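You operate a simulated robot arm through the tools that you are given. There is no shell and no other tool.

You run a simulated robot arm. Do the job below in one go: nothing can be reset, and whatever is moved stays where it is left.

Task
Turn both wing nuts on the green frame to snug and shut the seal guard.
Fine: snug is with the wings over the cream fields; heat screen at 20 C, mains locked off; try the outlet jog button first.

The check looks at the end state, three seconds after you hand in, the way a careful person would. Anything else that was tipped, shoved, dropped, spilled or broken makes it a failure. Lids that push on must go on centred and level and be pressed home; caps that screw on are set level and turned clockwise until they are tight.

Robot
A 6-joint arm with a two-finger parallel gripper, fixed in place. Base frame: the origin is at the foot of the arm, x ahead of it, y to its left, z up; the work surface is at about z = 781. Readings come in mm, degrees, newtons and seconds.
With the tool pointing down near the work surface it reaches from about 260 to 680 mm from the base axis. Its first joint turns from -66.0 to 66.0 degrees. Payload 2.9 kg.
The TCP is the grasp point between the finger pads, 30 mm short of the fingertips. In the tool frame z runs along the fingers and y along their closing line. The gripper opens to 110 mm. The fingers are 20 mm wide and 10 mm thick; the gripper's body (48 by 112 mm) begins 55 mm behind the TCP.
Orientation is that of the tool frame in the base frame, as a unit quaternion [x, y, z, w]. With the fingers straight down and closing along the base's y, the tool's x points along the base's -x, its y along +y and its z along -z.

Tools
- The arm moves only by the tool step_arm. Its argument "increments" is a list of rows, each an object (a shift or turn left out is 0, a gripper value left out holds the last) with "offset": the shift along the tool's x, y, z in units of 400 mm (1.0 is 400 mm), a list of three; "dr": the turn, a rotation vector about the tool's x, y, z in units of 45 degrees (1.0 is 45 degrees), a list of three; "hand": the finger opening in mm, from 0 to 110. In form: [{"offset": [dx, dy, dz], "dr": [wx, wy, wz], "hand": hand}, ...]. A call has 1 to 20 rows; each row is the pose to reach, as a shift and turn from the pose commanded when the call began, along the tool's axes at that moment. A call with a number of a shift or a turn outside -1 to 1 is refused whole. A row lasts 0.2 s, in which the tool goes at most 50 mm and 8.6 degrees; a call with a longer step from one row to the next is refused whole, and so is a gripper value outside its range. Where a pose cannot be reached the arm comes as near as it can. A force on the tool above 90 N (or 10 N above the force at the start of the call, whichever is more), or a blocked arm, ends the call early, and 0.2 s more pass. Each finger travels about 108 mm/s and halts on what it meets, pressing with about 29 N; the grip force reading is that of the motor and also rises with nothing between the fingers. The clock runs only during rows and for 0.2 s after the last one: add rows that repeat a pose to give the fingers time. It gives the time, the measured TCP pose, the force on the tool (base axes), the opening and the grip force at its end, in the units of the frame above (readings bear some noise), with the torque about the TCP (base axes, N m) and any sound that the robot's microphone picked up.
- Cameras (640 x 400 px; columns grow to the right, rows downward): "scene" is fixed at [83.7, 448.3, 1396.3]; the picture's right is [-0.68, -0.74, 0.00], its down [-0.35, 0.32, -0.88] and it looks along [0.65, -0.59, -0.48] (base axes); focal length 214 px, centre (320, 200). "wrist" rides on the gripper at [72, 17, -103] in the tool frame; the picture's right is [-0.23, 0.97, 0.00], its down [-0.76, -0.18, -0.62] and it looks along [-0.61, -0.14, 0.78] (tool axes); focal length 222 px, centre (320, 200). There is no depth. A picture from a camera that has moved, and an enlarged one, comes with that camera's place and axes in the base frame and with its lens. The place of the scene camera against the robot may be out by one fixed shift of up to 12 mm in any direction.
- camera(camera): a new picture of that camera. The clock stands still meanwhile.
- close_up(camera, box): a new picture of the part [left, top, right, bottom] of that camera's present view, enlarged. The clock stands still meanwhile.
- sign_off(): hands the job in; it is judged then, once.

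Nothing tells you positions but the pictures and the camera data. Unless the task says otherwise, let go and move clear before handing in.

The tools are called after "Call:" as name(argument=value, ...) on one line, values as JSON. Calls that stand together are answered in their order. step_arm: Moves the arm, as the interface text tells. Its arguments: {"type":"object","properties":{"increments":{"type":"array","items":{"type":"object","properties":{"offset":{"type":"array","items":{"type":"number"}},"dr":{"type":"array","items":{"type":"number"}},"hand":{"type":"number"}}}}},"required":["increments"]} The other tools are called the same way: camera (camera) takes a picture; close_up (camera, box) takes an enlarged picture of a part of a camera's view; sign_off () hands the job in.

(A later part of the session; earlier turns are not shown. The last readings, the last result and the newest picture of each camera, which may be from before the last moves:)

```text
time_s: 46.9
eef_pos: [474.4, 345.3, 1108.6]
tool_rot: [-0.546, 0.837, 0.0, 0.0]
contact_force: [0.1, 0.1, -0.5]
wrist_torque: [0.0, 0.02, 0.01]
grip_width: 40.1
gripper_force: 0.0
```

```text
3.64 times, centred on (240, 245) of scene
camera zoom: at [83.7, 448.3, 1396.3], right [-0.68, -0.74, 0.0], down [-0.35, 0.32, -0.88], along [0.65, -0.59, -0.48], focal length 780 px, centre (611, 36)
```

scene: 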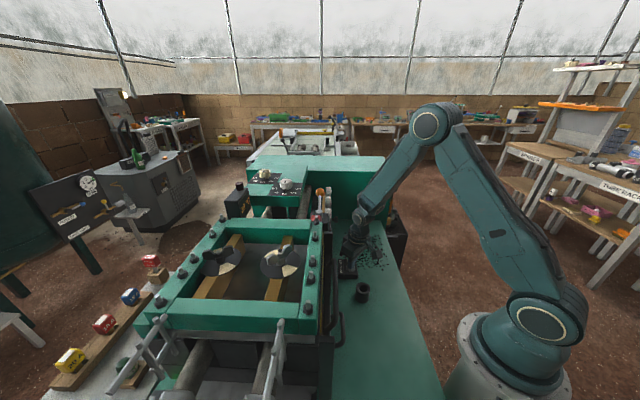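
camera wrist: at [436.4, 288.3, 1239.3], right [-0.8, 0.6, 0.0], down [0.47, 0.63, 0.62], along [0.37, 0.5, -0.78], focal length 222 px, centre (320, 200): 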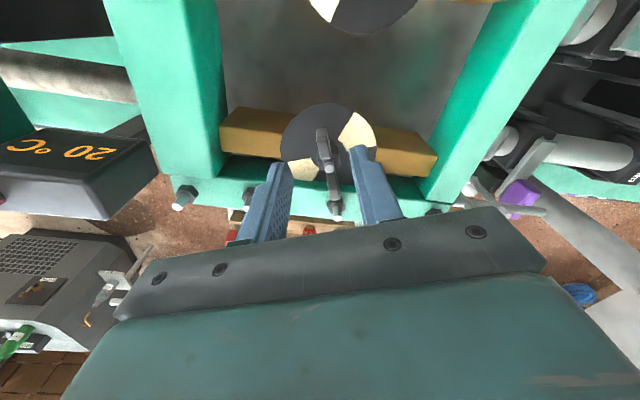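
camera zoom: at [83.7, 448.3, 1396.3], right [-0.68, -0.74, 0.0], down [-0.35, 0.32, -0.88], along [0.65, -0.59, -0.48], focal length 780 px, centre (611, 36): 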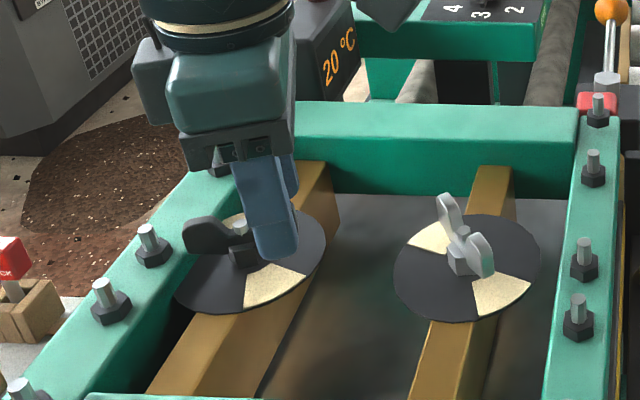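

It's the same picture as before A's good grip. I'm lowering 16 mm and closing on the wing.

Call:
step_arm(increments=[{"offset": [0, 0, 0.02]}, {"offset": [0, 0, 0.04]}, {"offset": [0, 0, 0.04], "hand": 20}, {"offset": [0, 0, 0.04], "hand": 0}, {"offset": [0, 0, 0.04], "hand": 0}])

Call:
close_up(camera="wrist", box=[230, 60, 430, 220])

```text
time_s: 48.1
eef_pos: [475.7, 343.3, 1091.7]
tool_rot: [-0.547, 0.837, 0.0, -0.001]
contact_force: [9.5, -3.5, -1.2]
wrist_torque: [0.2, -0.1, -0.25]
grip_width: 7.7
gripper_force: 45.4
```

```text
2.50 times, centred on (330, 140) of wrist
camera zoom: at [431.3, 285.8, 1195.4], right [-0.8, 0.6, 0.0], down [0.47, 0.63, 0.62], along [0.37, 0.5, -0.78], focal length 555 px, centre (295, 350)
```

zoom: 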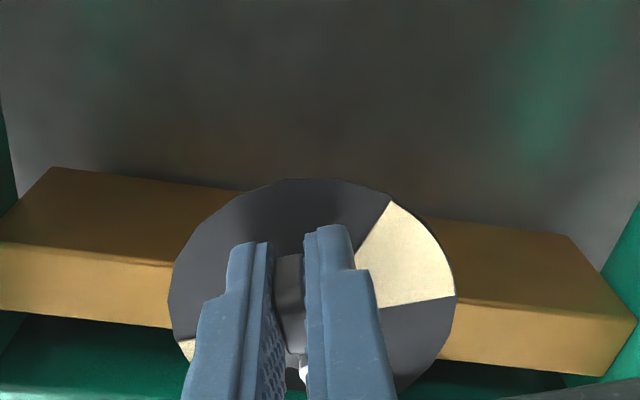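

B's wing is held at 7.7 mm. I'm turning clockwise 30°.

Call:
step_arm(increments=[{"offset": [-0.0005, 0.0077, 0], "dr": [0, 0, 0.1667]}, {"offset": [-0.002, 0.0152, 0], "dr": [0, 0, 0.3333]}, {"offset": [-0.0045, 0.0225, 0], "dr": [0, 0, 0.5]}, {"offset": [-0.0079, 0.0294, 0], "dr": [0, 0, 0.6667]}, {"offset": [-0.0079, 0.0294, 0], "dr": [0, 0, 0.6667]}])

Call:
close_up(camera="scene", box=[170, 190, 310, 300])

Call:
close_up(camera="wrist", box=[230, 60, 430, 220])

```text
time_s: 49.3
eef_pos: [468.2, 348.6, 1090.3]
tool_rot: [-0.309, 0.951, 0.0, -0.001]
contact_force: [24.6, -21.9, -3.9]
wrist_torque: [-0.24, -0.13, 0.84]
grip_width: 10.4
gripper_force: 44.8
```

```text
3.64 times, centred on (240, 245) of scene
camera zoom: at [84.5, 447.7, 1396.4], right [-0.68, -0.74, 0.0], down [-0.35, 0.32, -0.88], along [0.65, -0.59, -0.48], focal length 780 px, centre (611, 36)
```

zoom: 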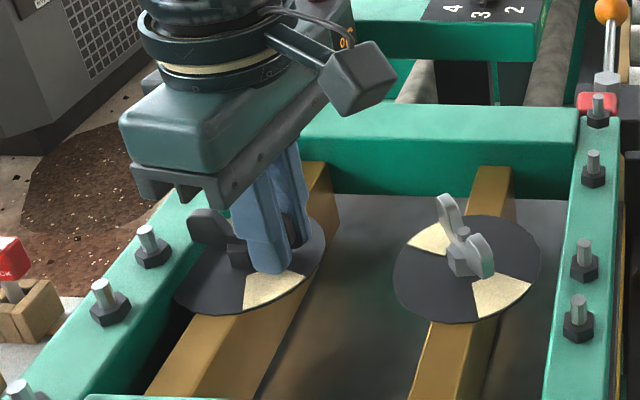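

```text
2.50 times, centred on (330, 140) of wrist
camera zoom: at [400.2, 321.7, 1195.5], right [-0.39, 0.92, 0.0], down [0.72, 0.3, 0.62], along [0.57, 0.24, -0.78], focal length 555 px, centre (295, 350)
```

zoom: 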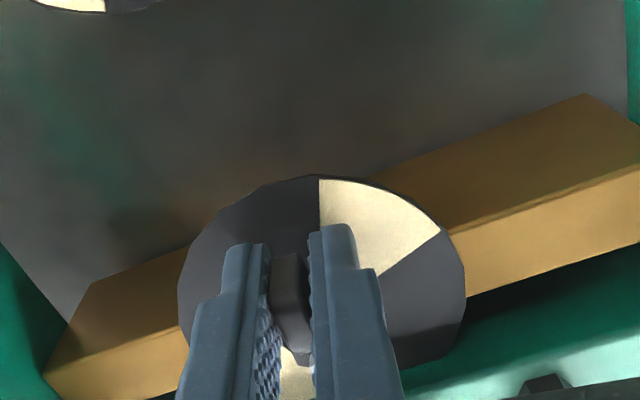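

B is stiffer, at about 1.6 N·m, and the wing lags the pads a few degrees. I'm continuing clockwise in small steps with the load watched.

Call:
step_arm(increments=[{"offset": [-0.0005, 0.0077, 0], "dr": [0, 0, 0.1667]}, {"offset": [-0.002, 0.0152, 0], "dr": [0, 0, 0.3333]}, {"offset": [-0.002, 0.0152, 0], "dr": [0, 0, 0.3333]}])

Call:
close_up(camera="scene", box=[170, 190, 310, 300])

Call:
close_up(camera="wrist", box=[230, 60, 430, 220])

```text
time_s: 50.1
eef_pos: [467.7, 349.4, 1091.8]
tool_rot: [-0.176, 0.984, -0.001, -0.003]
contact_force: [23.6, -49.1, 2.6]
wrist_torque: [-0.98, 0.27, 0.75]
grip_width: 14.7
gripper_force: 45.5
```

```text
3.64 times, centred on (240, 245) of scene
camera zoom: at [84.4, 446.8, 1396.7], right [-0.68, -0.74, 0.0], down [-0.35, 0.32, -0.88], along [0.65, -0.59, -0.48], focal length 780 px, centre (611, 36)
```

zoom: 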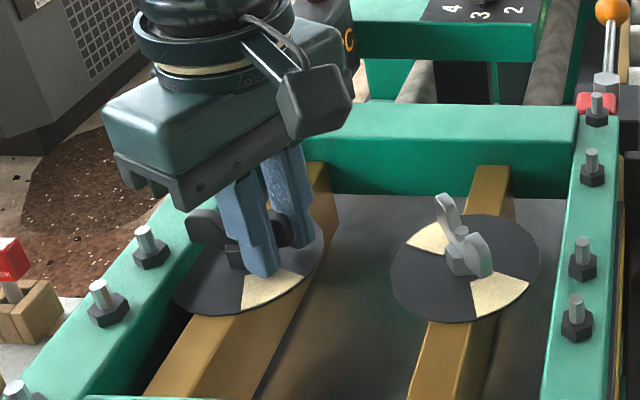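

```text
2.50 times, centred on (330, 140) of wrist
camera zoom: at [394.7, 342.2, 1196.4], right [-0.13, 0.99, 0.0], down [0.78, 0.1, 0.62], along [0.62, 0.08, -0.78], focal length 555 px, centre (295, 350)
```

zoom: 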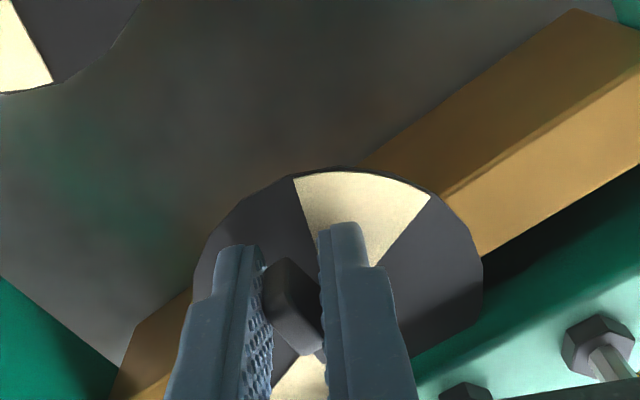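

The wing has stopped following the fingers, so something resists at about 45°. I'm backing the load off and then looking closely for the cause.

Call:
step_arm(increments=[{"offset": [-0.0005, -0.0077, 0], "dr": [0, 0, -0.1667]}, {"offset": [-0.002, -0.0152, 0], "dr": [0, 0, -0.3333]}, {"offset": [-0.0045, -0.0225, 0], "dr": [0, 0, -0.5]}, {"offset": [-0.0045, -0.0225, 0], "dr": [0, 0, -0.5]}])

Call:
close_up(camera="scene", box=[195, 225, 255, 285])

Call:
close_up(camera="wrist", box=[230, 60, 430, 220])

```text
time_s: 51.1
eef_pos: [467.6, 348.5, 1092.1]
tool_rot: [-0.373, 0.928, -0.001, -0.002]
contact_force: [-2.3, -29.6, 4.3]
wrist_torque: [-0.67, 0.15, 0.47]
grip_width: 7.9
gripper_force: 44.8
```

```text
6.67 times, centred on (225, 255) of scene
camera zoom: at [83.5, 447.4, 1396.6], right [-0.68, -0.74, 0.0], down [-0.35, 0.32, -0.88], along [0.65, -0.59, -0.48], focal length 1430 px, centre (953, -167)
```

zoom: 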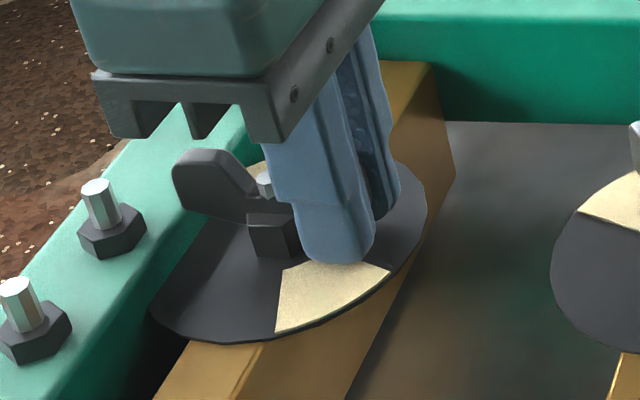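

```text
2.50 times, centred on (330, 140) of wrist
camera zoom: at [404.9, 311.9, 1196.6], right [-0.51, 0.86, 0.0], down [0.67, 0.4, 0.62], along [0.53, 0.32, -0.78], focal length 555 px, centre (295, 350)
```

zoom: 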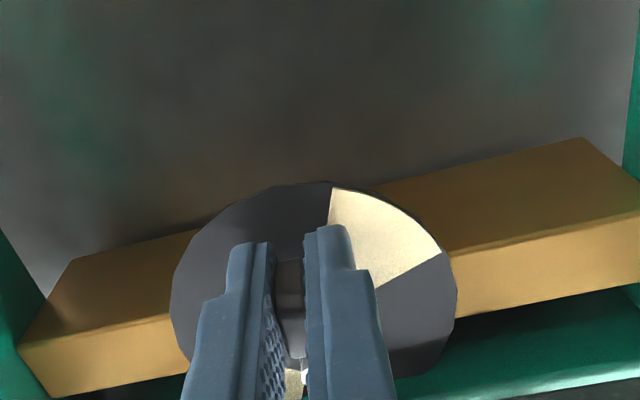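

The wing is now at about 44° and pointing straight at the frame's far bar, so its outer tip may be rubbing the bar. I'm relieving the load, releasing, and inspecting from closer.

Call:
step_arm(increments=[{"offset": [0.006, -0.006, 0]}, {"offset": [0.006, -0.008, 0]}, {"offset": [0.006, -0.008, 0]}])

```text
time_s: 51.9
eef_pos: [466.9, 348.7, 1091.9]
tool_rot: [-0.376, 0.926, -0.001, 0.001]
contact_force: [-4.0, 3.4, -1.0]
wrist_torque: [0.43, 0.08, 0.71]
grip_width: 7.8
gripper_force: 44.8
```

Call:
step_arm(increments=[{"dr": [0, 0, -0.06]}, {"dr": [0, 0, -0.06], "hand": 14}, {"dr": [0, 0, -0.06], "hand": 40}, {"dr": [0, 0, -0.06], "hand": 40}])

Call:
step_arm(increments=[{"offset": [0, 0, -0.05]}, {"offset": [0.04, 0, -0.1]}, {"offset": [0.12, 0, -0.14]}, {"offset": [0.2, 0, -0.18]}, {"offset": [0.28, 0, -0.18]}, {"offset": [0.28, 0, -0.18]}])

Call:
camera(camera="wrist")

Call:
close_up(camera="scene", box=[195, 225, 255, 285])

```text
time_s: 52.9
eef_pos: [467.8, 346.4, 1091.0]
tool_rot: [-0.395, 0.919, -0.001, -0.001]
contact_force: [0.0, -0.6, -0.6]
wrist_torque: [0.0, -0.02, 0.02]
grip_width: 40.0
gripper_force: 0.0
```

```text
time_s: 54.3
eef_pos: [390.7, 263.8, 1163.3]
tool_rot: [-0.395, 0.919, 0.0, -0.001]
contact_force: [0.4, -0.6, 0.1]
wrist_torque: [0.0, -0.05, 0.02]
grip_width: 40.1
gripper_force: 0.0
```

```text
taken
camera wrist: at [329.8, 224.2, 1267.2], right [-0.55, 0.83, 0.0], down [0.65, 0.43, 0.62], along [0.52, 0.34, -0.78], focal length 222 px, centre (320, 200)
```

wrist: 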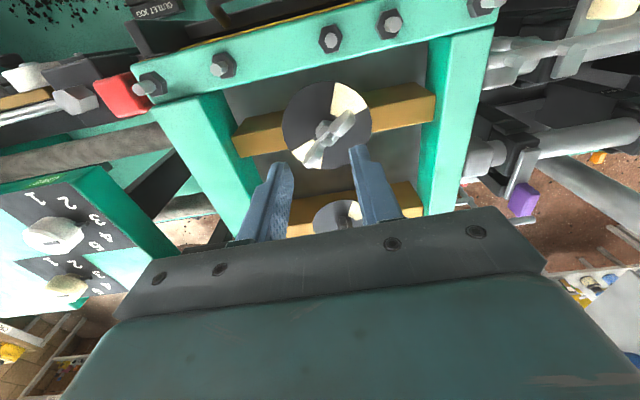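

```text
6.67 times, centred on (225, 255) of scene
camera zoom: at [83.7, 448.3, 1396.3], right [-0.68, -0.74, 0.0], down [-0.35, 0.32, -0.88], along [0.65, -0.59, -0.48], focal length 1430 px, centre (953, -167)
```

zoom: 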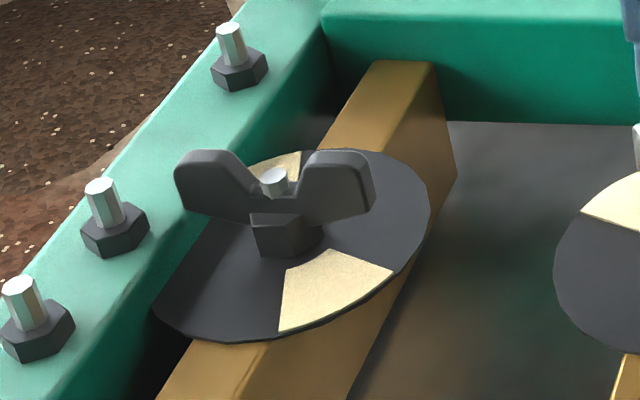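

I want a closer unobstructed look at nut B's current angle and its gap to the bar, so I'm moving the camera over it at low height with the fingers opened wide.

Call:
step_arm(increments=[{"offset": [-0.06, 0, 0.02], "hand": 80}, {"offset": [-0.12, 0, 0.03], "hand": 100}, {"offset": [-0.16, 0, 0.04], "hand": 100}, {"offset": [-0.16, 0, 0.04], "hand": 100}])

Call:
camera(camera="wrist")

Call:
close_up(camera="wrist", box=[270, 110, 390, 210])

```text
time_s: 55.3
eef_pos: [434.5, 310.8, 1146.6]
tool_rot: [-0.395, 0.919, 0.0, 0.0]
contact_force: [0.2, 0.1, 0.1]
wrist_torque: [-0.02, 0.0, -0.02]
grip_width: 100.1
gripper_force: 0.0
```

```text
taken
camera wrist: at [373.2, 271.6, 1251.3], right [-0.55, 0.84, 0.0], down [0.65, 0.43, 0.62], along [0.52, 0.34, -0.78], focal length 222 px, centre (320, 200)
```

wrist: 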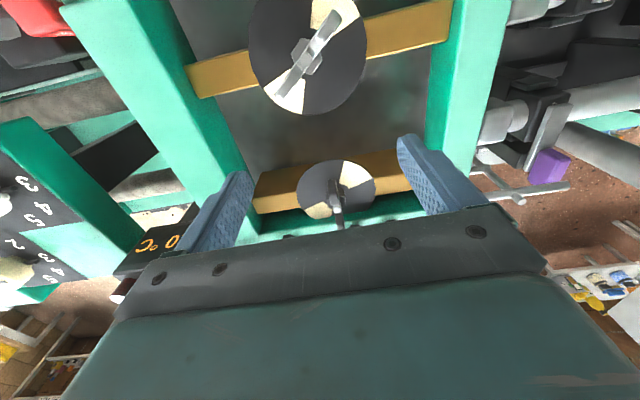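

```text
4.00 times, centred on (330, 160) of wrist
camera zoom: at [373.2, 271.6, 1251.3], right [-0.55, 0.84, 0.0], down [0.65, 0.43, 0.62], along [0.52, 0.34, -0.78], focal length 888 px, centre (280, 360)
```

zoom: 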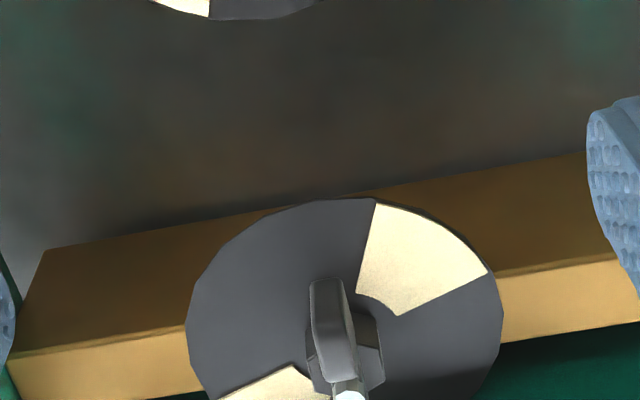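

Call:
close_up(camera="wrist", box=[280, 155, 400, 235])

Call:
close_up(camera="wrist", box=[310, 195, 370, 235])

Call:
close_up(camera="scene", box=[200, 235, 250, 270])

```text
5.00 times, centred on (340, 195) of wrist
camera zoom: at [373.2, 271.6, 1251.3], right [-0.55, 0.84, 0.0], down [0.65, 0.43, 0.62], along [0.52, 0.34, -0.78], focal length 1111 px, centre (220, 225)
```

zoom: 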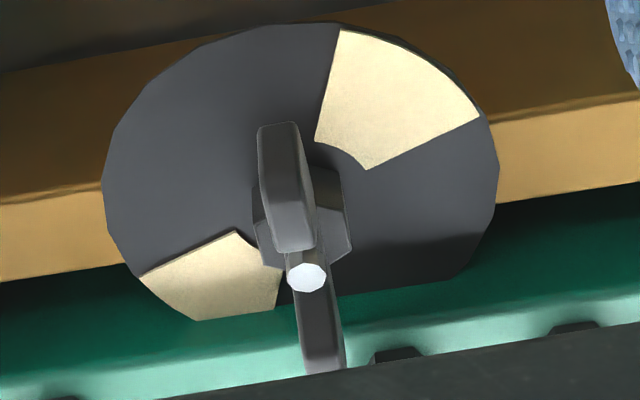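

```text
10.00 times, centred on (340, 215) of wrist
camera zoom: at [373.2, 271.6, 1251.3], right [-0.55, 0.84, 0.0], down [0.65, 0.43, 0.62], along [0.52, 0.34, -0.78], focal length 2221 px, centre (120, 50)
```

zoom: 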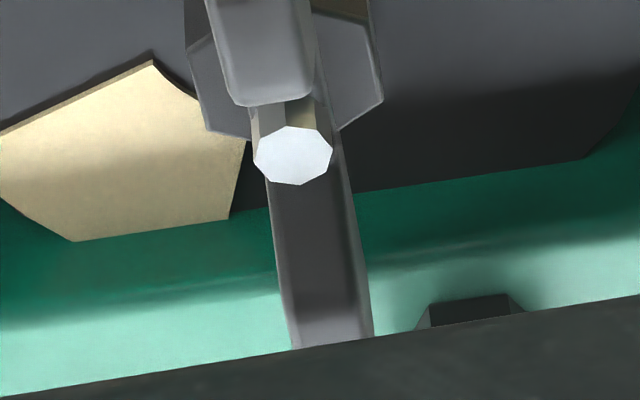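

```text
11.43 times, centred on (225, 252) of scene
camera zoom: at [83.7, 448.3, 1396.3], right [-0.68, -0.74, 0.0], down [-0.35, 0.32, -0.88], along [0.65, -0.59, -0.48], focal length 2451 px, centre (1406, -400)
```

zoom: 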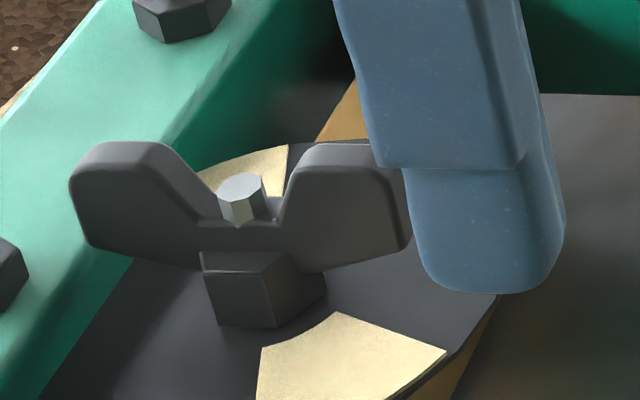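

B's wing sits at about 44° and its tip is right at the bar's inner edge, so the stop may be the bar. I'll re-grip, swing it back counter-clockwise slightly, and feel where and how it stops.

Call:
step_arm(increments=[{"offset": [-0.06, 0.003, 0.02], "dr": [0, 0, 0.025], "hand": 60}, {"offset": [-0.1248, 0.0058, 0.04], "dr": [0, 0, 0.05], "hand": 40}, {"offset": [-0.1248, 0.0058, 0.06], "dr": [0, 0, 0.05], "hand": 40}, {"offset": [-0.1248, 0.0058, 0.1], "dr": [0, 0, 0.05], "hand": 40}, {"offset": [-0.1248, 0.0058, 0.132], "dr": [0, 0, 0.05], "hand": 40}, {"offset": [-0.1248, 0.0058, 0.132], "dr": [0, 0, 0.05], "hand": 40}])

Call:
close_up(camera="wrist", box=[230, 60, 430, 220])

```text
time_s: 56.7
eef_pos: [468.3, 350.2, 1094.3]
tool_rot: [-0.377, 0.926, 0.0, -0.001]
contact_force: [0.6, 0.4, 0.5]
wrist_torque: [0.01, 0.01, 0.01]
grip_width: 40.0
gripper_force: 0.1
```

```text
2.50 times, centred on (330, 140) of wrist
camera zoom: at [405.1, 313.0, 1199.1], right [-0.52, 0.86, 0.0], down [0.67, 0.41, 0.62], along [0.53, 0.32, -0.78], focal length 555 px, centre (295, 350)
```

zoom: 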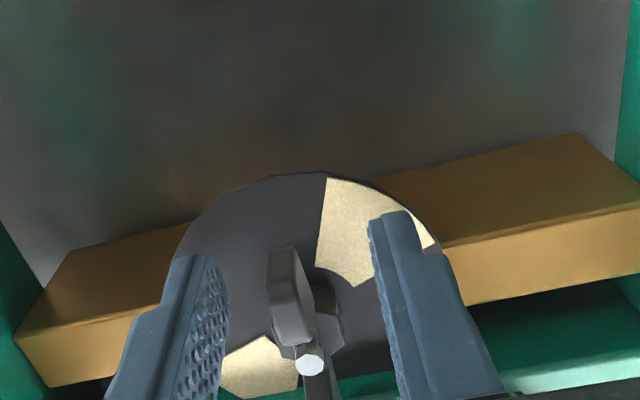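

Call:
step_arm(increments=[{"offset": [0.006, -0.006, 0.003]}, {"offset": [0.006, -0.006, 0.003], "hand": 20}, {"offset": [0.006, -0.006, 0.003], "hand": 0}, {"offset": [0.006, -0.006, 0.003], "hand": 0}])

Call:
step_arm(increments=[{"offset": [-0.0005, -0.0077, 0], "dr": [0, 0, -0.1667]}, {"offset": [-0.002, -0.0152, 0], "dr": [0, 0, -0.3333]}, {"offset": [-0.002, -0.0152, 0], "dr": [0, 0, -0.3333]}])

Call:
step_arm(increments=[{"offset": [-0.0001, 0.0026, 0], "dr": [0, 0, 0.056]}, {"offset": [-0.0003, 0.0051, 0], "dr": [0, 0, 0.111]}, {"offset": [-0.0003, 0.0051, 0], "dr": [0, 0, 0.111]}])

Call:
step_arm(increments=[{"offset": [-0.0001, 0.0026, 0], "dr": [0, 0, 0.056]}, {"offset": [-0.0003, 0.0051, 0], "dr": [0, 0, 0.111]}, {"offset": [-0.0003, 0.0051, 0], "dr": [0, 0, 0.111]}])

Call:
step_arm(increments=[{"offset": [-0.0001, 0.0026, 0], "dr": [0, 0, 0.056]}, {"offset": [-0.0003, 0.0051, 0], "dr": [0, 0, 0.111]}, {"offset": [-0.0003, 0.0051, 0], "dr": [0, 0, 0.111]}])

```text
time_s: 57.7
eef_pos: [466.3, 345.9, 1093.8]
tool_rot: [-0.379, 0.926, 0.0, -0.001]
contact_force: [-5.4, 5.4, 1.0]
wrist_torque: [0.23, 0.08, 0.49]
grip_width: 7.9
gripper_force: 44.7
```

```text
time_s: 58.5
eef_pos: [473.5, 343.5, 1094.5]
tool_rot: [-0.497, 0.868, -0.001, 0.0]
contact_force: [-6.8, 14.2, 3.2]
wrist_torque: [1.13, -0.03, 0.33]
grip_width: 8.1
gripper_force: 45.3
```

```text
time_s: 59.3
eef_pos: [469.8, 344.3, 1093.8]
tool_rot: [-0.456, 0.89, -0.001, 0.0]
contact_force: [-3.5, 22.3, 5.1]
wrist_torque: [0.76, 0.13, 0.41]
grip_width: 7.7
gripper_force: 45.7
```

```text
time_s: 60.1
eef_pos: [468.8, 345.5, 1093.7]
tool_rot: [-0.418, 0.909, -0.001, 0.0]
contact_force: [2.1, 26.5, 7.5]
wrist_torque: [0.43, 0.33, 0.38]
grip_width: 7.7
gripper_force: 45.1
```

```text
time_s: 60.9
eef_pos: [466.7, 347.3, 1092.8]
tool_rot: [-0.378, 0.926, 0.0, 0.001]
contact_force: [4.3, 26.6, 14.0]
wrist_torque: [0.13, 0.63, 0.69]
grip_width: 8.0
gripper_force: 44.9
```

The nut turns freely from 60° down to about 44°, then hits a hard stop that didn't give with 2 N·m. So B sits near its tight end-stop: it is over-tight, and it must be backed off counter-clockwise to bring the wings over the cream. A, by contrast, was loose. I'm turning B back in steps while watching the torque.

Call:
step_arm(increments=[{"offset": [-0.0093, -0.0077, 0], "dr": [0, 0, -0.1667]}, {"offset": [-0.0108, -0.0152, 0], "dr": [0, 0, -0.3333]}, {"offset": [-0.0132, -0.0225, 0], "dr": [0, 0, -0.5]}, {"offset": [-0.0166, -0.0294, 0], "dr": [0, 0, -0.6667]}, {"offset": [-0.0166, -0.0294, 0], "dr": [0, 0, -0.6667]}])

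Call:
close_up(camera="scene", box=[170, 190, 310, 300])

```text
time_s: 62.1
eef_pos: [479.3, 340.6, 1092.9]
tool_rot: [-0.604, 0.797, 0.0, -0.004]
contact_force: [-29.4, -3.1, 15.4]
wrist_torque: [-0.2, -0.06, 0.68]
grip_width: 8.0
gripper_force: 44.5
```

```text
3.64 times, centred on (240, 245) of scene
camera zoom: at [82.5, 448.1, 1396.4], right [-0.68, -0.74, 0.0], down [-0.35, 0.32, -0.88], along [0.65, -0.59, -0.48], focal length 780 px, centre (611, 36)
```

zoom: 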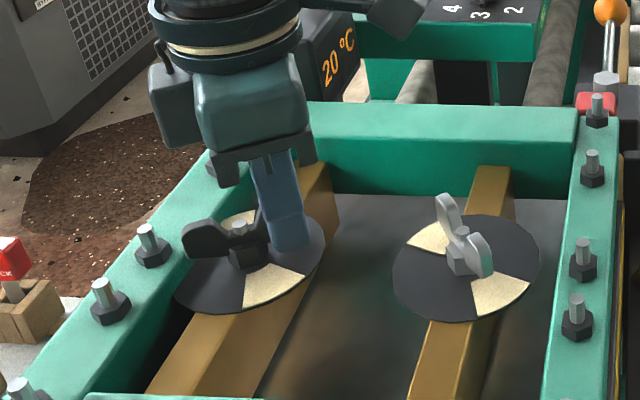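

Counter-clockwise is free, with about zero net torque. I'm continuing another 37°.

Call:
step_arm(increments=[{"offset": [-0.0005, -0.0077, -0.002], "dr": [0, 0, -0.1667]}, {"offset": [-0.002, -0.0152, -0.004], "dr": [0, 0, -0.3333]}, {"offset": [-0.0045, -0.0225, -0.004], "dr": [0, 0, -0.5]}, {"offset": [-0.0079, -0.0294, -0.004], "dr": [0, 0, -0.6667]}, {"offset": [-0.0122, -0.0358, -0.004], "dr": [0, 0, -0.8333]}, {"offset": [-0.0122, -0.0358, -0.004], "dr": [0, 0, -0.8333]}])

Call:
close_up(camera="scene", box=[170, 190, 310, 300])

Call:
close_up(camera="wrist", box=[230, 60, 430, 220])

```text
time_s: 63.5
eef_pos: [493.6, 342.5, 1093.2]
tool_rot: [0.829, -0.56, -0.001, 0.005]
contact_force: [-26.2, -5.6, -4.0]
wrist_torque: [-1.49, 0.11, 0.65]
grip_width: 8.0
gripper_force: 44.6
```

```text
3.64 times, centred on (240, 245) of scene
camera zoom: at [82.9, 448.3, 1396.3], right [-0.68, -0.74, 0.0], down [-0.35, 0.32, -0.88], along [0.65, -0.59, -0.48], focal length 780 px, centre (611, 36)
```

zoom: 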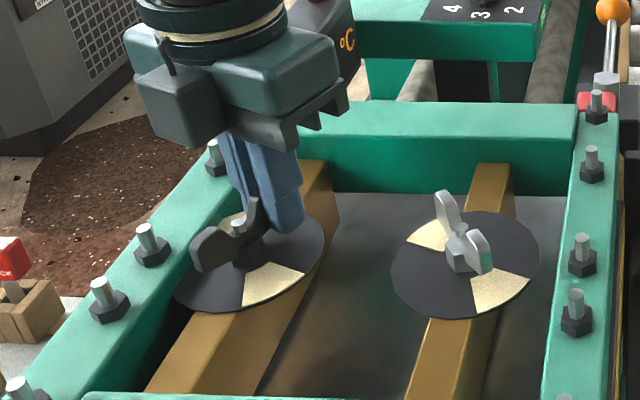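

```text
2.50 times, centred on (330, 140) of wrist
camera zoom: at [507.0, 270.6, 1199.0], right [-0.99, -0.15, 0.01], down [-0.11, 0.78, 0.62], along [-0.1, 0.61, -0.79], focal length 555 px, centre (295, 350)
```

zoom: 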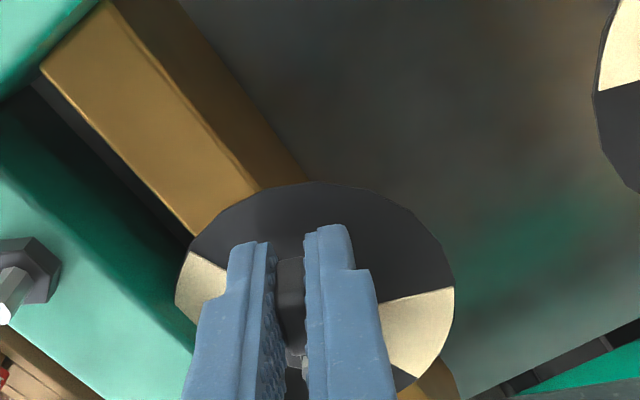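

B turns freely and is now at 112°. I'm turning 23° more with this grip, then I'll release and re-grip the opposite wing for the last part.

Call:
step_arm(increments=[{"offset": [-0.0005, -0.0077, 0], "dr": [0, 0, -0.1667]}, {"offset": [-0.002, -0.0152, 0], "dr": [0, 0, -0.3333]}, {"offset": [-0.0047, -0.023, 0], "dr": [0, 0, -0.511]}, {"offset": [-0.0047, -0.023, 0], "dr": [0, 0, -0.511]}])

```text
time_s: 64.5
eef_pos: [502.0, 348.1, 1094.1]
tool_rot: [0.923, -0.384, -0.001, 0.003]
contact_force: [-22.4, -6.0, -5.0]
wrist_torque: [-0.77, 0.63, 0.47]
grip_width: 7.9
gripper_force: 45.0
```

Call:
step_arm(increments=[{"offset": [-0.0037, 0.0069, 0]}, {"offset": [-0.0037, 0.0069, 0], "hand": 14}, {"offset": [-0.0037, 0.0069, 0], "hand": 40}, {"offset": [-0.0037, 0.0069, 0], "hand": 40}])

Call:
step_arm(increments=[{"offset": [0, 0, -0.025]}, {"offset": [0, 0.012, -0.05]}, {"offset": [0, 0.025, -0.075]}, {"offset": [0, 0.08, -0.09]}, {"offset": [0, 0.18, -0.1]}, {"offset": [0, 0.28, -0.12]}, {"offset": [0, 0.28, -0.12]}])

Call:
camera(camera="wrist")

Call:
close_up(camera="scene", box=[170, 190, 310, 300])

```text
time_s: 65.5
eef_pos: [499.5, 347.5, 1093.7]
tool_rot: [0.923, -0.384, 0.0, 0.0]
contact_force: [0.1, 0.9, -0.3]
wrist_torque: [-0.02, 0.02, 0.0]
grip_width: 39.9
gripper_force: 0.0
```

```text
time_s: 67.1
eef_pos: [420.3, 268.2, 1141.3]
tool_rot: [0.924, -0.383, 0.001, 0.0]
contact_force: [-0.9, -0.2, 0.5]
wrist_torque: [0.05, 0.02, 0.01]
grip_width: 39.8
gripper_force: 0.0
```

```text
taken
camera wrist: at [460.1, 205.8, 1245.5], right [-0.85, -0.52, 0.0], down [-0.41, 0.67, 0.62], along [-0.33, 0.53, -0.78], focal length 222 px, centre (320, 200)
```

wrist: 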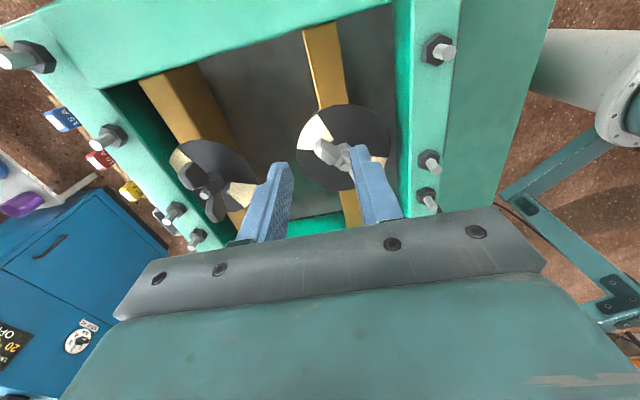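

```text
3.64 times, centred on (240, 245) of scene
camera zoom: at [83.7, 448.3, 1396.3], right [-0.68, -0.74, 0.0], down [-0.35, 0.32, -0.88], along [0.65, -0.59, -0.48], focal length 780 px, centre (611, 36)
```

zoom: 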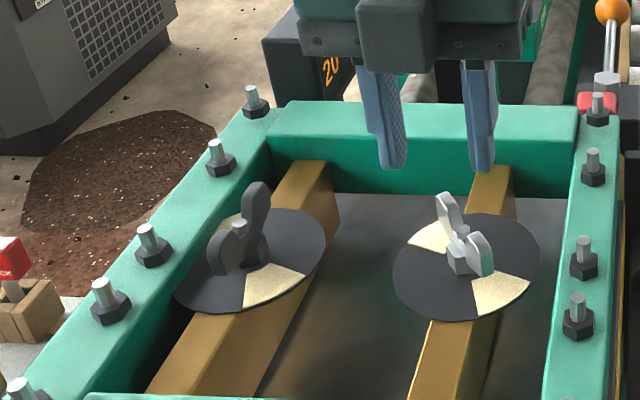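

Call:
close_up(camera="wrist", box=[160, 120, 280, 230])

Call:
close_up(camera="wrist", box=[290, 95, 400, 200])

```text
3.64 times, centred on (220, 175) of wrist
camera zoom: at [460.1, 205.8, 1245.5], right [-0.85, -0.52, 0.0], down [-0.41, 0.67, 0.62], along [-0.33, 0.53, -0.78], focal length 808 px, centre (684, 291)
```

zoom: 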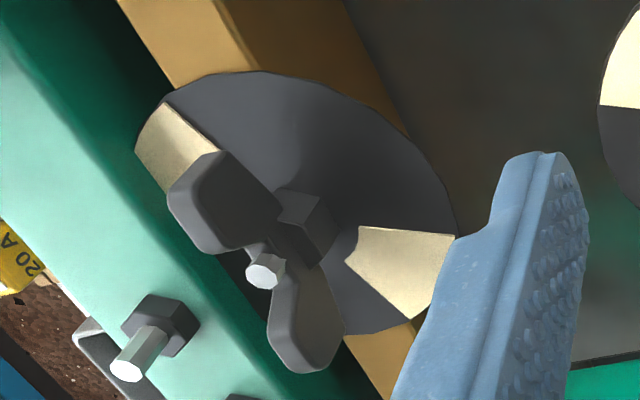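

```text
3.81 times, centred on (345, 148) of wrist
camera zoom: at [460.1, 205.8, 1245.5], right [-0.85, -0.52, 0.0], down [-0.41, 0.67, 0.62], along [-0.33, 0.53, -0.78], focal length 846 px, centre (225, 400)
```

zoom: 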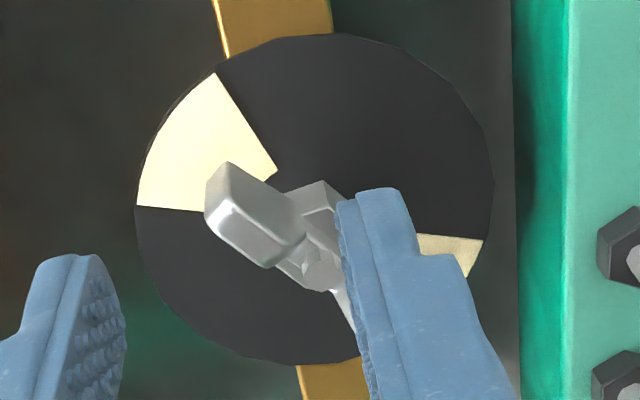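

B is at about 135° with both wings clear. I'm unwinding the gripper by 180° so I can take the other wing with a comfortable wrist angle.

Call:
step_arm(increments=[{"dr": [0, 0, 0.17]}, {"dr": [0, 0, 0.34]}, {"dr": [0, 0, 0.51]}, {"dr": [0, 0, 0.68]}, {"dr": [0, 0, 0.85]}, {"dr": [0, 0, 1.0]}])

Call:
step_arm(increments=[{"dr": [0, 0, 0.17]}, {"dr": [0, 0, 0.34]}, {"dr": [0, 0, 0.51]}, {"dr": [0, 0, 0.68]}, {"dr": [0, 0, 0.85]}, {"dr": [0, 0, 1.0]}])

Call:
step_arm(increments=[{"dr": [0, 0, 0.17]}, {"dr": [0, 0, 0.34]}, {"dr": [0, 0, 0.51]}, {"dr": [0, 0, 0.68]}, {"dr": [0, 0, 0.85]}, {"dr": [0, 0, 1.0]}])

Call:
step_arm(increments=[{"dr": [0, 0, 0.17]}, {"dr": [0, 0, 0.34]}, {"dr": [0, 0, 0.51]}, {"dr": [0, 0, 0.68]}, {"dr": [0, 0, 0.85]}, {"dr": [0, 0, 1.0]}, {"dr": [0, 0, 1.0]}])

Call:
camera(camera="wrist")

```text
time_s: 68.5
eef_pos: [419.5, 267.8, 1141.8]
tool_rot: [-0.705, 0.709, -0.001, -0.001]
contact_force: [-0.4, 0.2, -0.3]
wrist_torque: [0.0, 0.04, 0.04]
grip_width: 40.0
gripper_force: 0.0
```

```text
time_s: 69.9
eef_pos: [421.2, 268.2, 1142.7]
tool_rot: [-0.38, 0.925, 0.0, -0.001]
contact_force: [-0.2, 0.3, -0.1]
wrist_torque: [-0.02, 0.0, 0.03]
grip_width: 40.0
gripper_force: 0.0
```

```text
time_s: 71.3
eef_pos: [421.1, 267.7, 1143.8]
tool_rot: [0.004, 1.0, 0.0, 0.0]
contact_force: [0.7, 0.0, 0.2]
wrist_torque: [-0.01, 0.01, 0.01]
grip_width: 39.9
gripper_force: 0.1
```

```text
time_s: 72.9
eef_pos: [421.1, 268.2, 1142.5]
tool_rot: [0.385, 0.923, 0.0, 0.0]
contact_force: [-0.3, -0.8, -1.8]
wrist_torque: [0.01, 0.05, 0.0]
grip_width: 40.0
gripper_force: 0.1
```

```text
taken
camera wrist: at [382.4, 333.3, 1247.2], right [0.85, 0.52, 0.0], down [0.41, -0.67, 0.62], along [0.33, -0.53, -0.78], focal length 222 px, centre (320, 200)
```

wrist: 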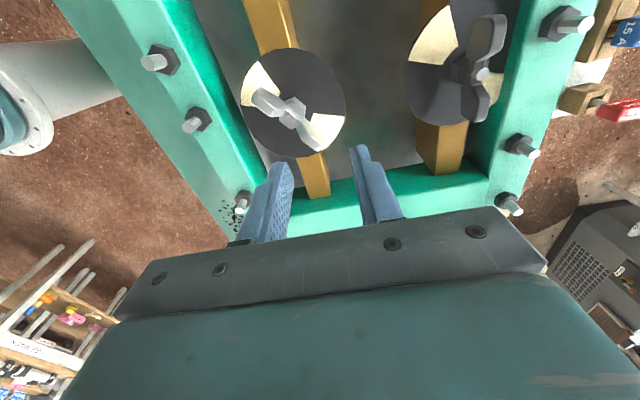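

Call:
step_arm(increments=[{"offset": [0.03, 0.07, 0.02]}, {"offset": [0.06, 0.14, 0.041]}, {"offset": [0.09, 0.21, 0.041]}, {"offset": [0.119, 0.28, 0.041]}, {"offset": [0.119, 0.28, 0.041]}])

Call:
camera(camera="wrist")

Call:
close_up(camera="wrist", box=[230, 60, 430, 220])

```text
time_s: 74.1
eef_pos: [467.4, 383.2, 1127.2]
tool_rot: [0.385, 0.923, 0.0, 0.0]
contact_force: [0.3, 0.7, -0.9]
wrist_torque: [0.01, -0.02, 0.01]
grip_width: 40.2
gripper_force: 0.1
```

```text
taken
camera wrist: at [428.8, 448.0, 1230.7], right [0.85, 0.52, 0.0], down [0.41, -0.66, 0.62], along [0.33, -0.53, -0.78], focal length 222 px, centre (320, 200)
```

wrist: 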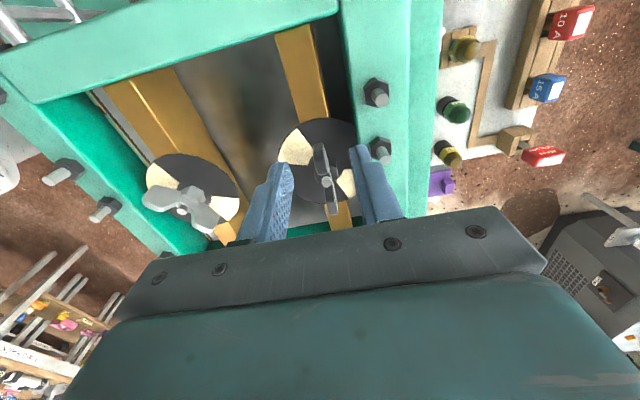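

```text
2.50 times, centred on (330, 140) of wrist
camera zoom: at [428.8, 448.0, 1230.7], right [0.85, 0.52, 0.0], down [0.41, -0.66, 0.62], along [0.33, -0.53, -0.78], focal length 555 px, centre (295, 350)
```

zoom: 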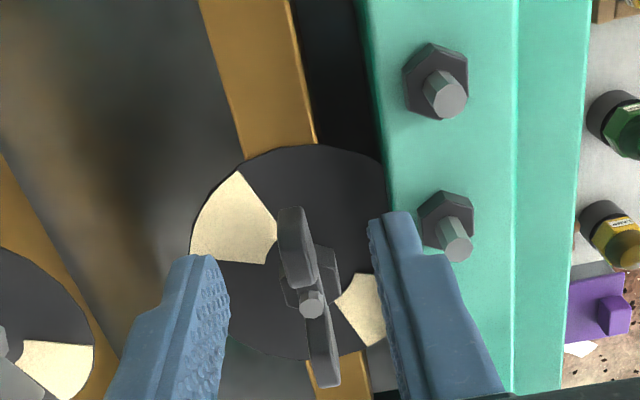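

The right finger would be close to the frame bar at 40 mm opening, so I'm narrowing to 22 mm first, then lowering and closing on the wing.

Call:
step_arm(increments=[{"offset": [0.005, 0.0025, 0], "hand": 22}, {"offset": [0.005, 0.0025, 0.01], "hand": 22}, {"offset": [0.005, 0.0025, 0.035], "hand": 22}, {"offset": [0.005, 0.0025, 0.035], "hand": 22}])

Call:
close_up(camera="wrist", box=[230, 60, 430, 220])

```text
time_s: 75.1
eef_pos: [467.0, 384.4, 1112.9]
tool_rot: [0.385, 0.923, -0.002, 0.0]
contact_force: [0.2, -0.6, -0.5]
wrist_torque: [0.01, 0.02, -0.04]
grip_width: 22.4
gripper_force: 0.1
```

```text
2.50 times, centred on (330, 140) of wrist
camera zoom: at [428.4, 448.7, 1216.3], right [0.85, 0.52, 0.0], down [0.41, -0.67, 0.62], along [0.33, -0.53, -0.78], focal length 555 px, centre (295, 350)
```

zoom: 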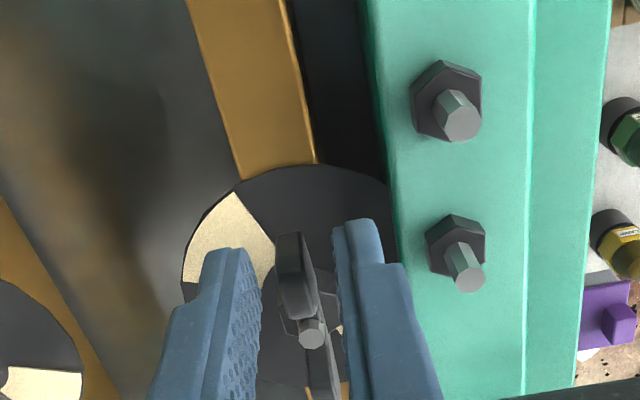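

Call:
step_arm(increments=[{"offset": [0, 0, 0.025]}, {"offset": [0, 0, 0.049]}, {"offset": [0, 0, 0.049], "hand": 12}, {"offset": [0, 0, 0.049], "hand": 0}, {"offset": [0, 0, 0.049], "hand": 0}])

Call:
close_up(camera="wrist", box=[230, 60, 430, 220])

```text
time_s: 76.3
eef_pos: [466.4, 382.1, 1091.4]
tool_rot: [0.384, 0.923, -0.001, 0.0]
contact_force: [-3.8, -2.6, 0.7]
wrist_torque: [-0.18, -0.11, -0.12]
grip_width: 7.9
gripper_force: 45.0
```

```text
2.50 times, centred on (330, 140) of wrist
camera zoom: at [428.0, 448.0, 1196.3], right [0.85, 0.52, 0.0], down [0.41, -0.66, 0.62], along [0.33, -0.53, -0.78], focal length 555 px, centre (295, 350)
```

zoom: 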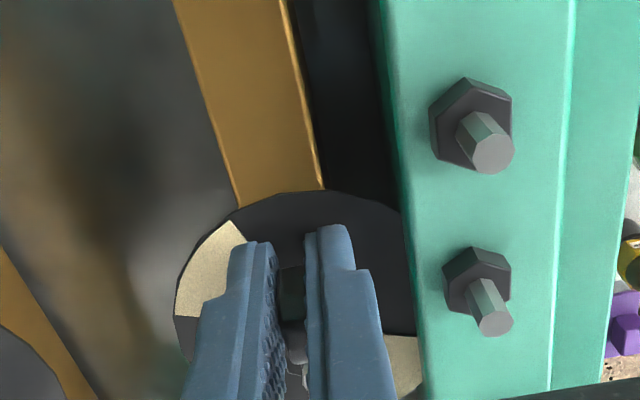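

B's outer wing is gripped cleanly. I'm turning the last 45° counter-clockwise to bring it to the cream line.

Call:
step_arm(increments=[{"offset": [-0.0005, -0.0078, 0], "dr": [0, 0, -0.1667]}, {"offset": [-0.002, -0.0155, 0], "dr": [0, 0, -0.3333]}, {"offset": [-0.0046, -0.023, 0], "dr": [0, 0, -0.5]}, {"offset": [-0.008, -0.03, 0], "dr": [0, 0, -0.6667]}, {"offset": [-0.0124, -0.0365, 0], "dr": [0, 0, -0.8333]}, {"offset": [-0.0176, -0.0424, 0], "dr": [0, 0, -1.0]}, {"offset": [-0.0176, -0.0424, 0], "dr": [0, 0, -1.0]}])

Call:
close_up(camera="wrist", box=[230, 60, 430, 220])

Call:
close_up(camera="scene", box=[170, 190, 310, 300])

```text
time_s: 77.9
eef_pos: [458.9, 364.8, 1092.9]
tool_rot: [0.001, 1.0, -0.002, -0.001]
contact_force: [-10.2, -15.0, 2.5]
wrist_torque: [-0.22, 0.56, -0.4]
grip_width: 7.8
gripper_force: 44.7
```

```text
2.50 times, centred on (330, 140) of wrist
camera zoom: at [387.1, 383.6, 1196.8], right [0.23, 0.97, 0.0], down [0.76, -0.18, 0.62], along [0.6, -0.15, -0.78], focal length 555 px, centre (295, 350)
```

zoom: 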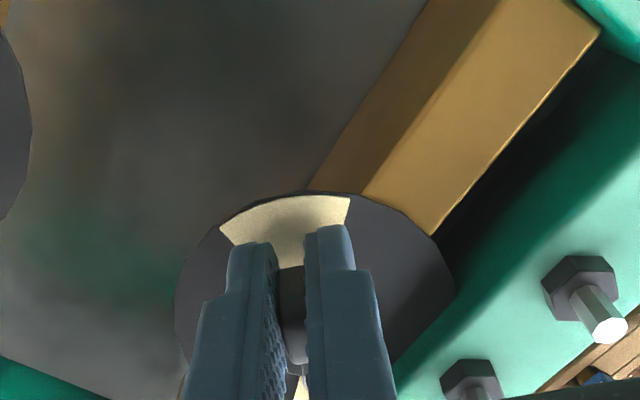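

```text
3.64 times, centred on (240, 245) of scene
camera zoom: at [83.3, 447.8, 1396.5], right [-0.68, -0.74, 0.0], down [-0.35, 0.32, -0.88], along [0.65, -0.59, -0.48], focal length 780 px, centre (611, 36)
```

zoom: 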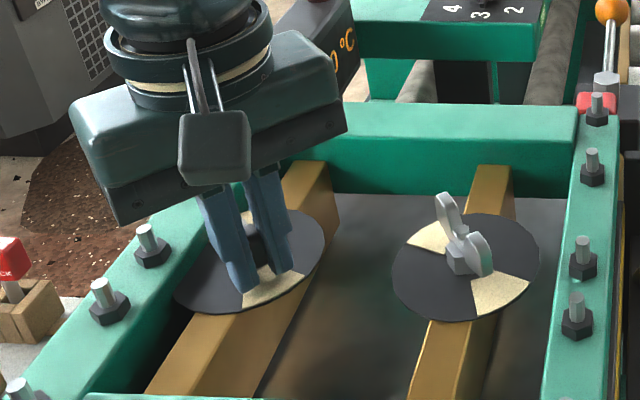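

The wing is over the middle of the cream. I'm relieving the residual side force before opening.

Call:
step_arm(increments=[{"offset": [0.0036, -0.0053, 0]}, {"offset": [0.0036, -0.0053, 0]}])

```text
time_s: 78.5
eef_pos: [456.7, 364.5, 1091.5]
tool_rot: [0.002, 1.0, 0.0, 0.0]
contact_force: [7.2, 0.3, -5.1]
wrist_torque: [0.0, 0.47, 0.01]
grip_width: 8.0
gripper_force: 45.8
```

Side force is near zero now. I'm opening modestly (the frame is nearby), rising, and drawing inward.

Call:
step_arm(increments=[{"hand": 14}, {"hand": 24}, {"hand": 24}])

Call:
step_arm(increments=[{"offset": [0, 0, -0.04]}, {"offset": [0.01, 0, -0.08]}, {"offset": [0.06, 0, -0.12]}, {"offset": [0.14, -0.06, -0.16]}, {"offset": [0.22, -0.12, -0.18]}, {"offset": [0.25, -0.16, -0.2]}, {"offset": [0.25, -0.16, -0.2]}])

Call:
camera(camera="wrist")

Call:
close_up(camera="scene", box=[170, 210, 310, 300])

```text
time_s: 79.3
eef_pos: [457.2, 363.4, 1091.4]
tool_rot: [0.002, 1.0, -0.002, 0.0]
contact_force: [-0.1, -0.4, -0.5]
wrist_torque: [0.02, 0.0, -0.01]
grip_width: 23.8
gripper_force: 0.1
```

```text
time_s: 80.9
eef_pos: [355.0, 299.5, 1172.3]
tool_rot: [0.002, 1.0, -0.001, -0.001]
contact_force: [-1.1, -0.3, 0.8]
wrist_torque: [0.0, 0.0, -0.01]
grip_width: 24.0
gripper_force: 0.1
```

```text
taken
camera wrist: at [283.3, 317.9, 1276.4], right [0.23, 0.97, 0.0], down [0.76, -0.18, 0.62], along [0.61, -0.15, -0.78], focal length 222 px, centre (320, 200)
```

wrist: 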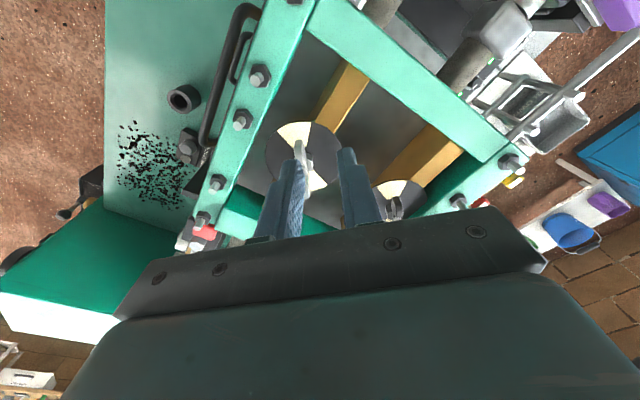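

```text
4.44 times, centred on (240, 255) of scene
camera zoom: at [83.7, 448.3, 1396.3], right [-0.68, -0.74, 0.0], down [-0.35, 0.32, -0.88], along [0.65, -0.59, -0.48], focal length 953 px, centre (676, -44)
```

zoom: 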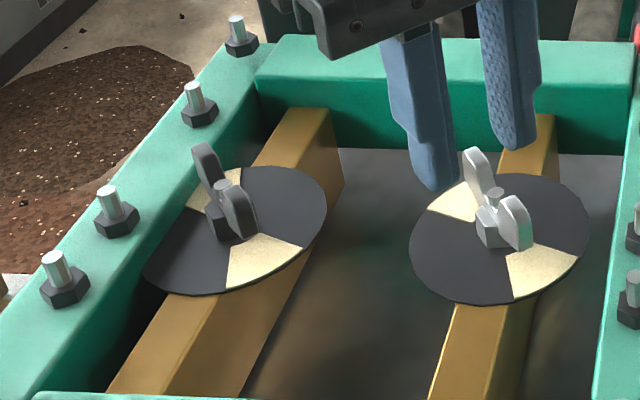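

B is aligned well. A sits about 9° past the cream centre, so I'll lower around A's inner wing at yaw 0 and simply squeeze it parallel to centre it.

Call:
step_arm(increments=[{"offset": [-0.0365, -0.064, 0.02], "hand": 30}, {"offset": [-0.0365, -0.064, 0.07], "hand": 30}, {"offset": [-0.0365, -0.064, 0.13], "hand": 30}, {"offset": [-0.0365, -0.064, 0.15], "hand": 30}, {"offset": [-0.0365, -0.064, 0.15], "hand": 30}])

Call:
close_up(camera="wrist", box=[230, 60, 430, 220])

```text
time_s: 82.1
eef_pos: [370.9, 274.7, 1111.7]
tool_rot: [0.002, 1.0, -0.001, 0.0]
contact_force: [0.2, 0.0, 0.2]
wrist_torque: [0.01, -0.01, 0.01]
grip_width: 29.9
gripper_force: 0.0
```

```text
2.50 times, centred on (330, 140) of wrist
camera zoom: at [299.5, 293.2, 1216.5], right [0.23, 0.97, 0.0], down [0.76, -0.18, 0.62], along [0.61, -0.15, -0.78], focal length 555 px, centre (295, 350)
```

zoom: 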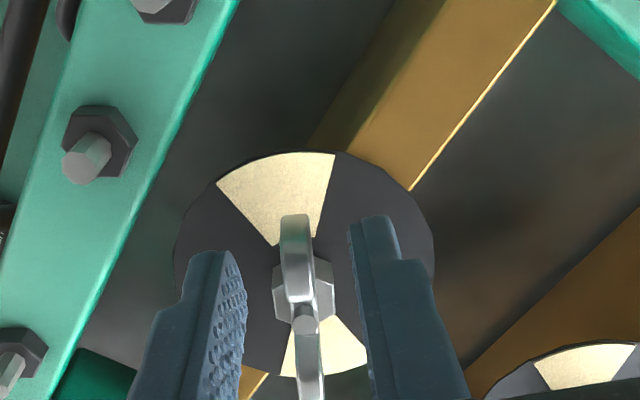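

Call:
step_arm(increments=[{"offset": [0, 0, 0.025]}, {"offset": [0, 0, 0.047]}, {"offset": [0, 0, 0.047], "hand": 20}, {"offset": [0, 0, 0.047], "hand": 12}, {"offset": [0, 0, 0.047], "hand": 7}, {"offset": [0, 0, 0.047], "hand": 7}])

Call:
close_up(camera="wrist", box=[230, 60, 430, 220])

```text
time_s: 83.5
eef_pos: [369.6, 273.4, 1094.0]
tool_rot: [0.004, 1.0, -0.002, -0.001]
contact_force: [-1.0, -13.3, 3.6]
wrist_torque: [0.18, 0.01, -0.35]
grip_width: 7.9
gripper_force: 31.0
```

```text
2.50 times, centred on (330, 140) of wrist
camera zoom: at [299.8, 292.0, 1198.4], right [0.24, 0.97, 0.0], down [0.76, -0.18, 0.62], along [0.6, -0.15, -0.78], focal length 555 px, centre (295, 350)
```

zoom: 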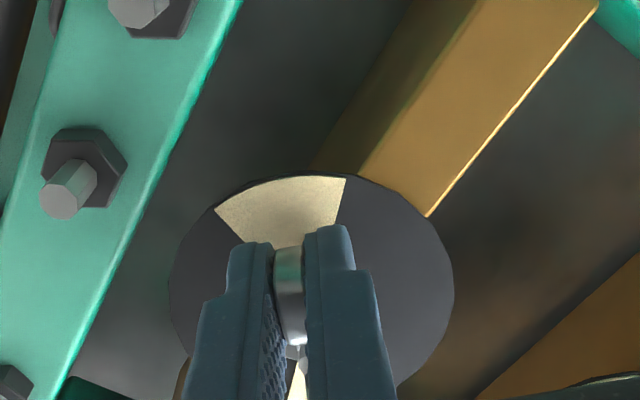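

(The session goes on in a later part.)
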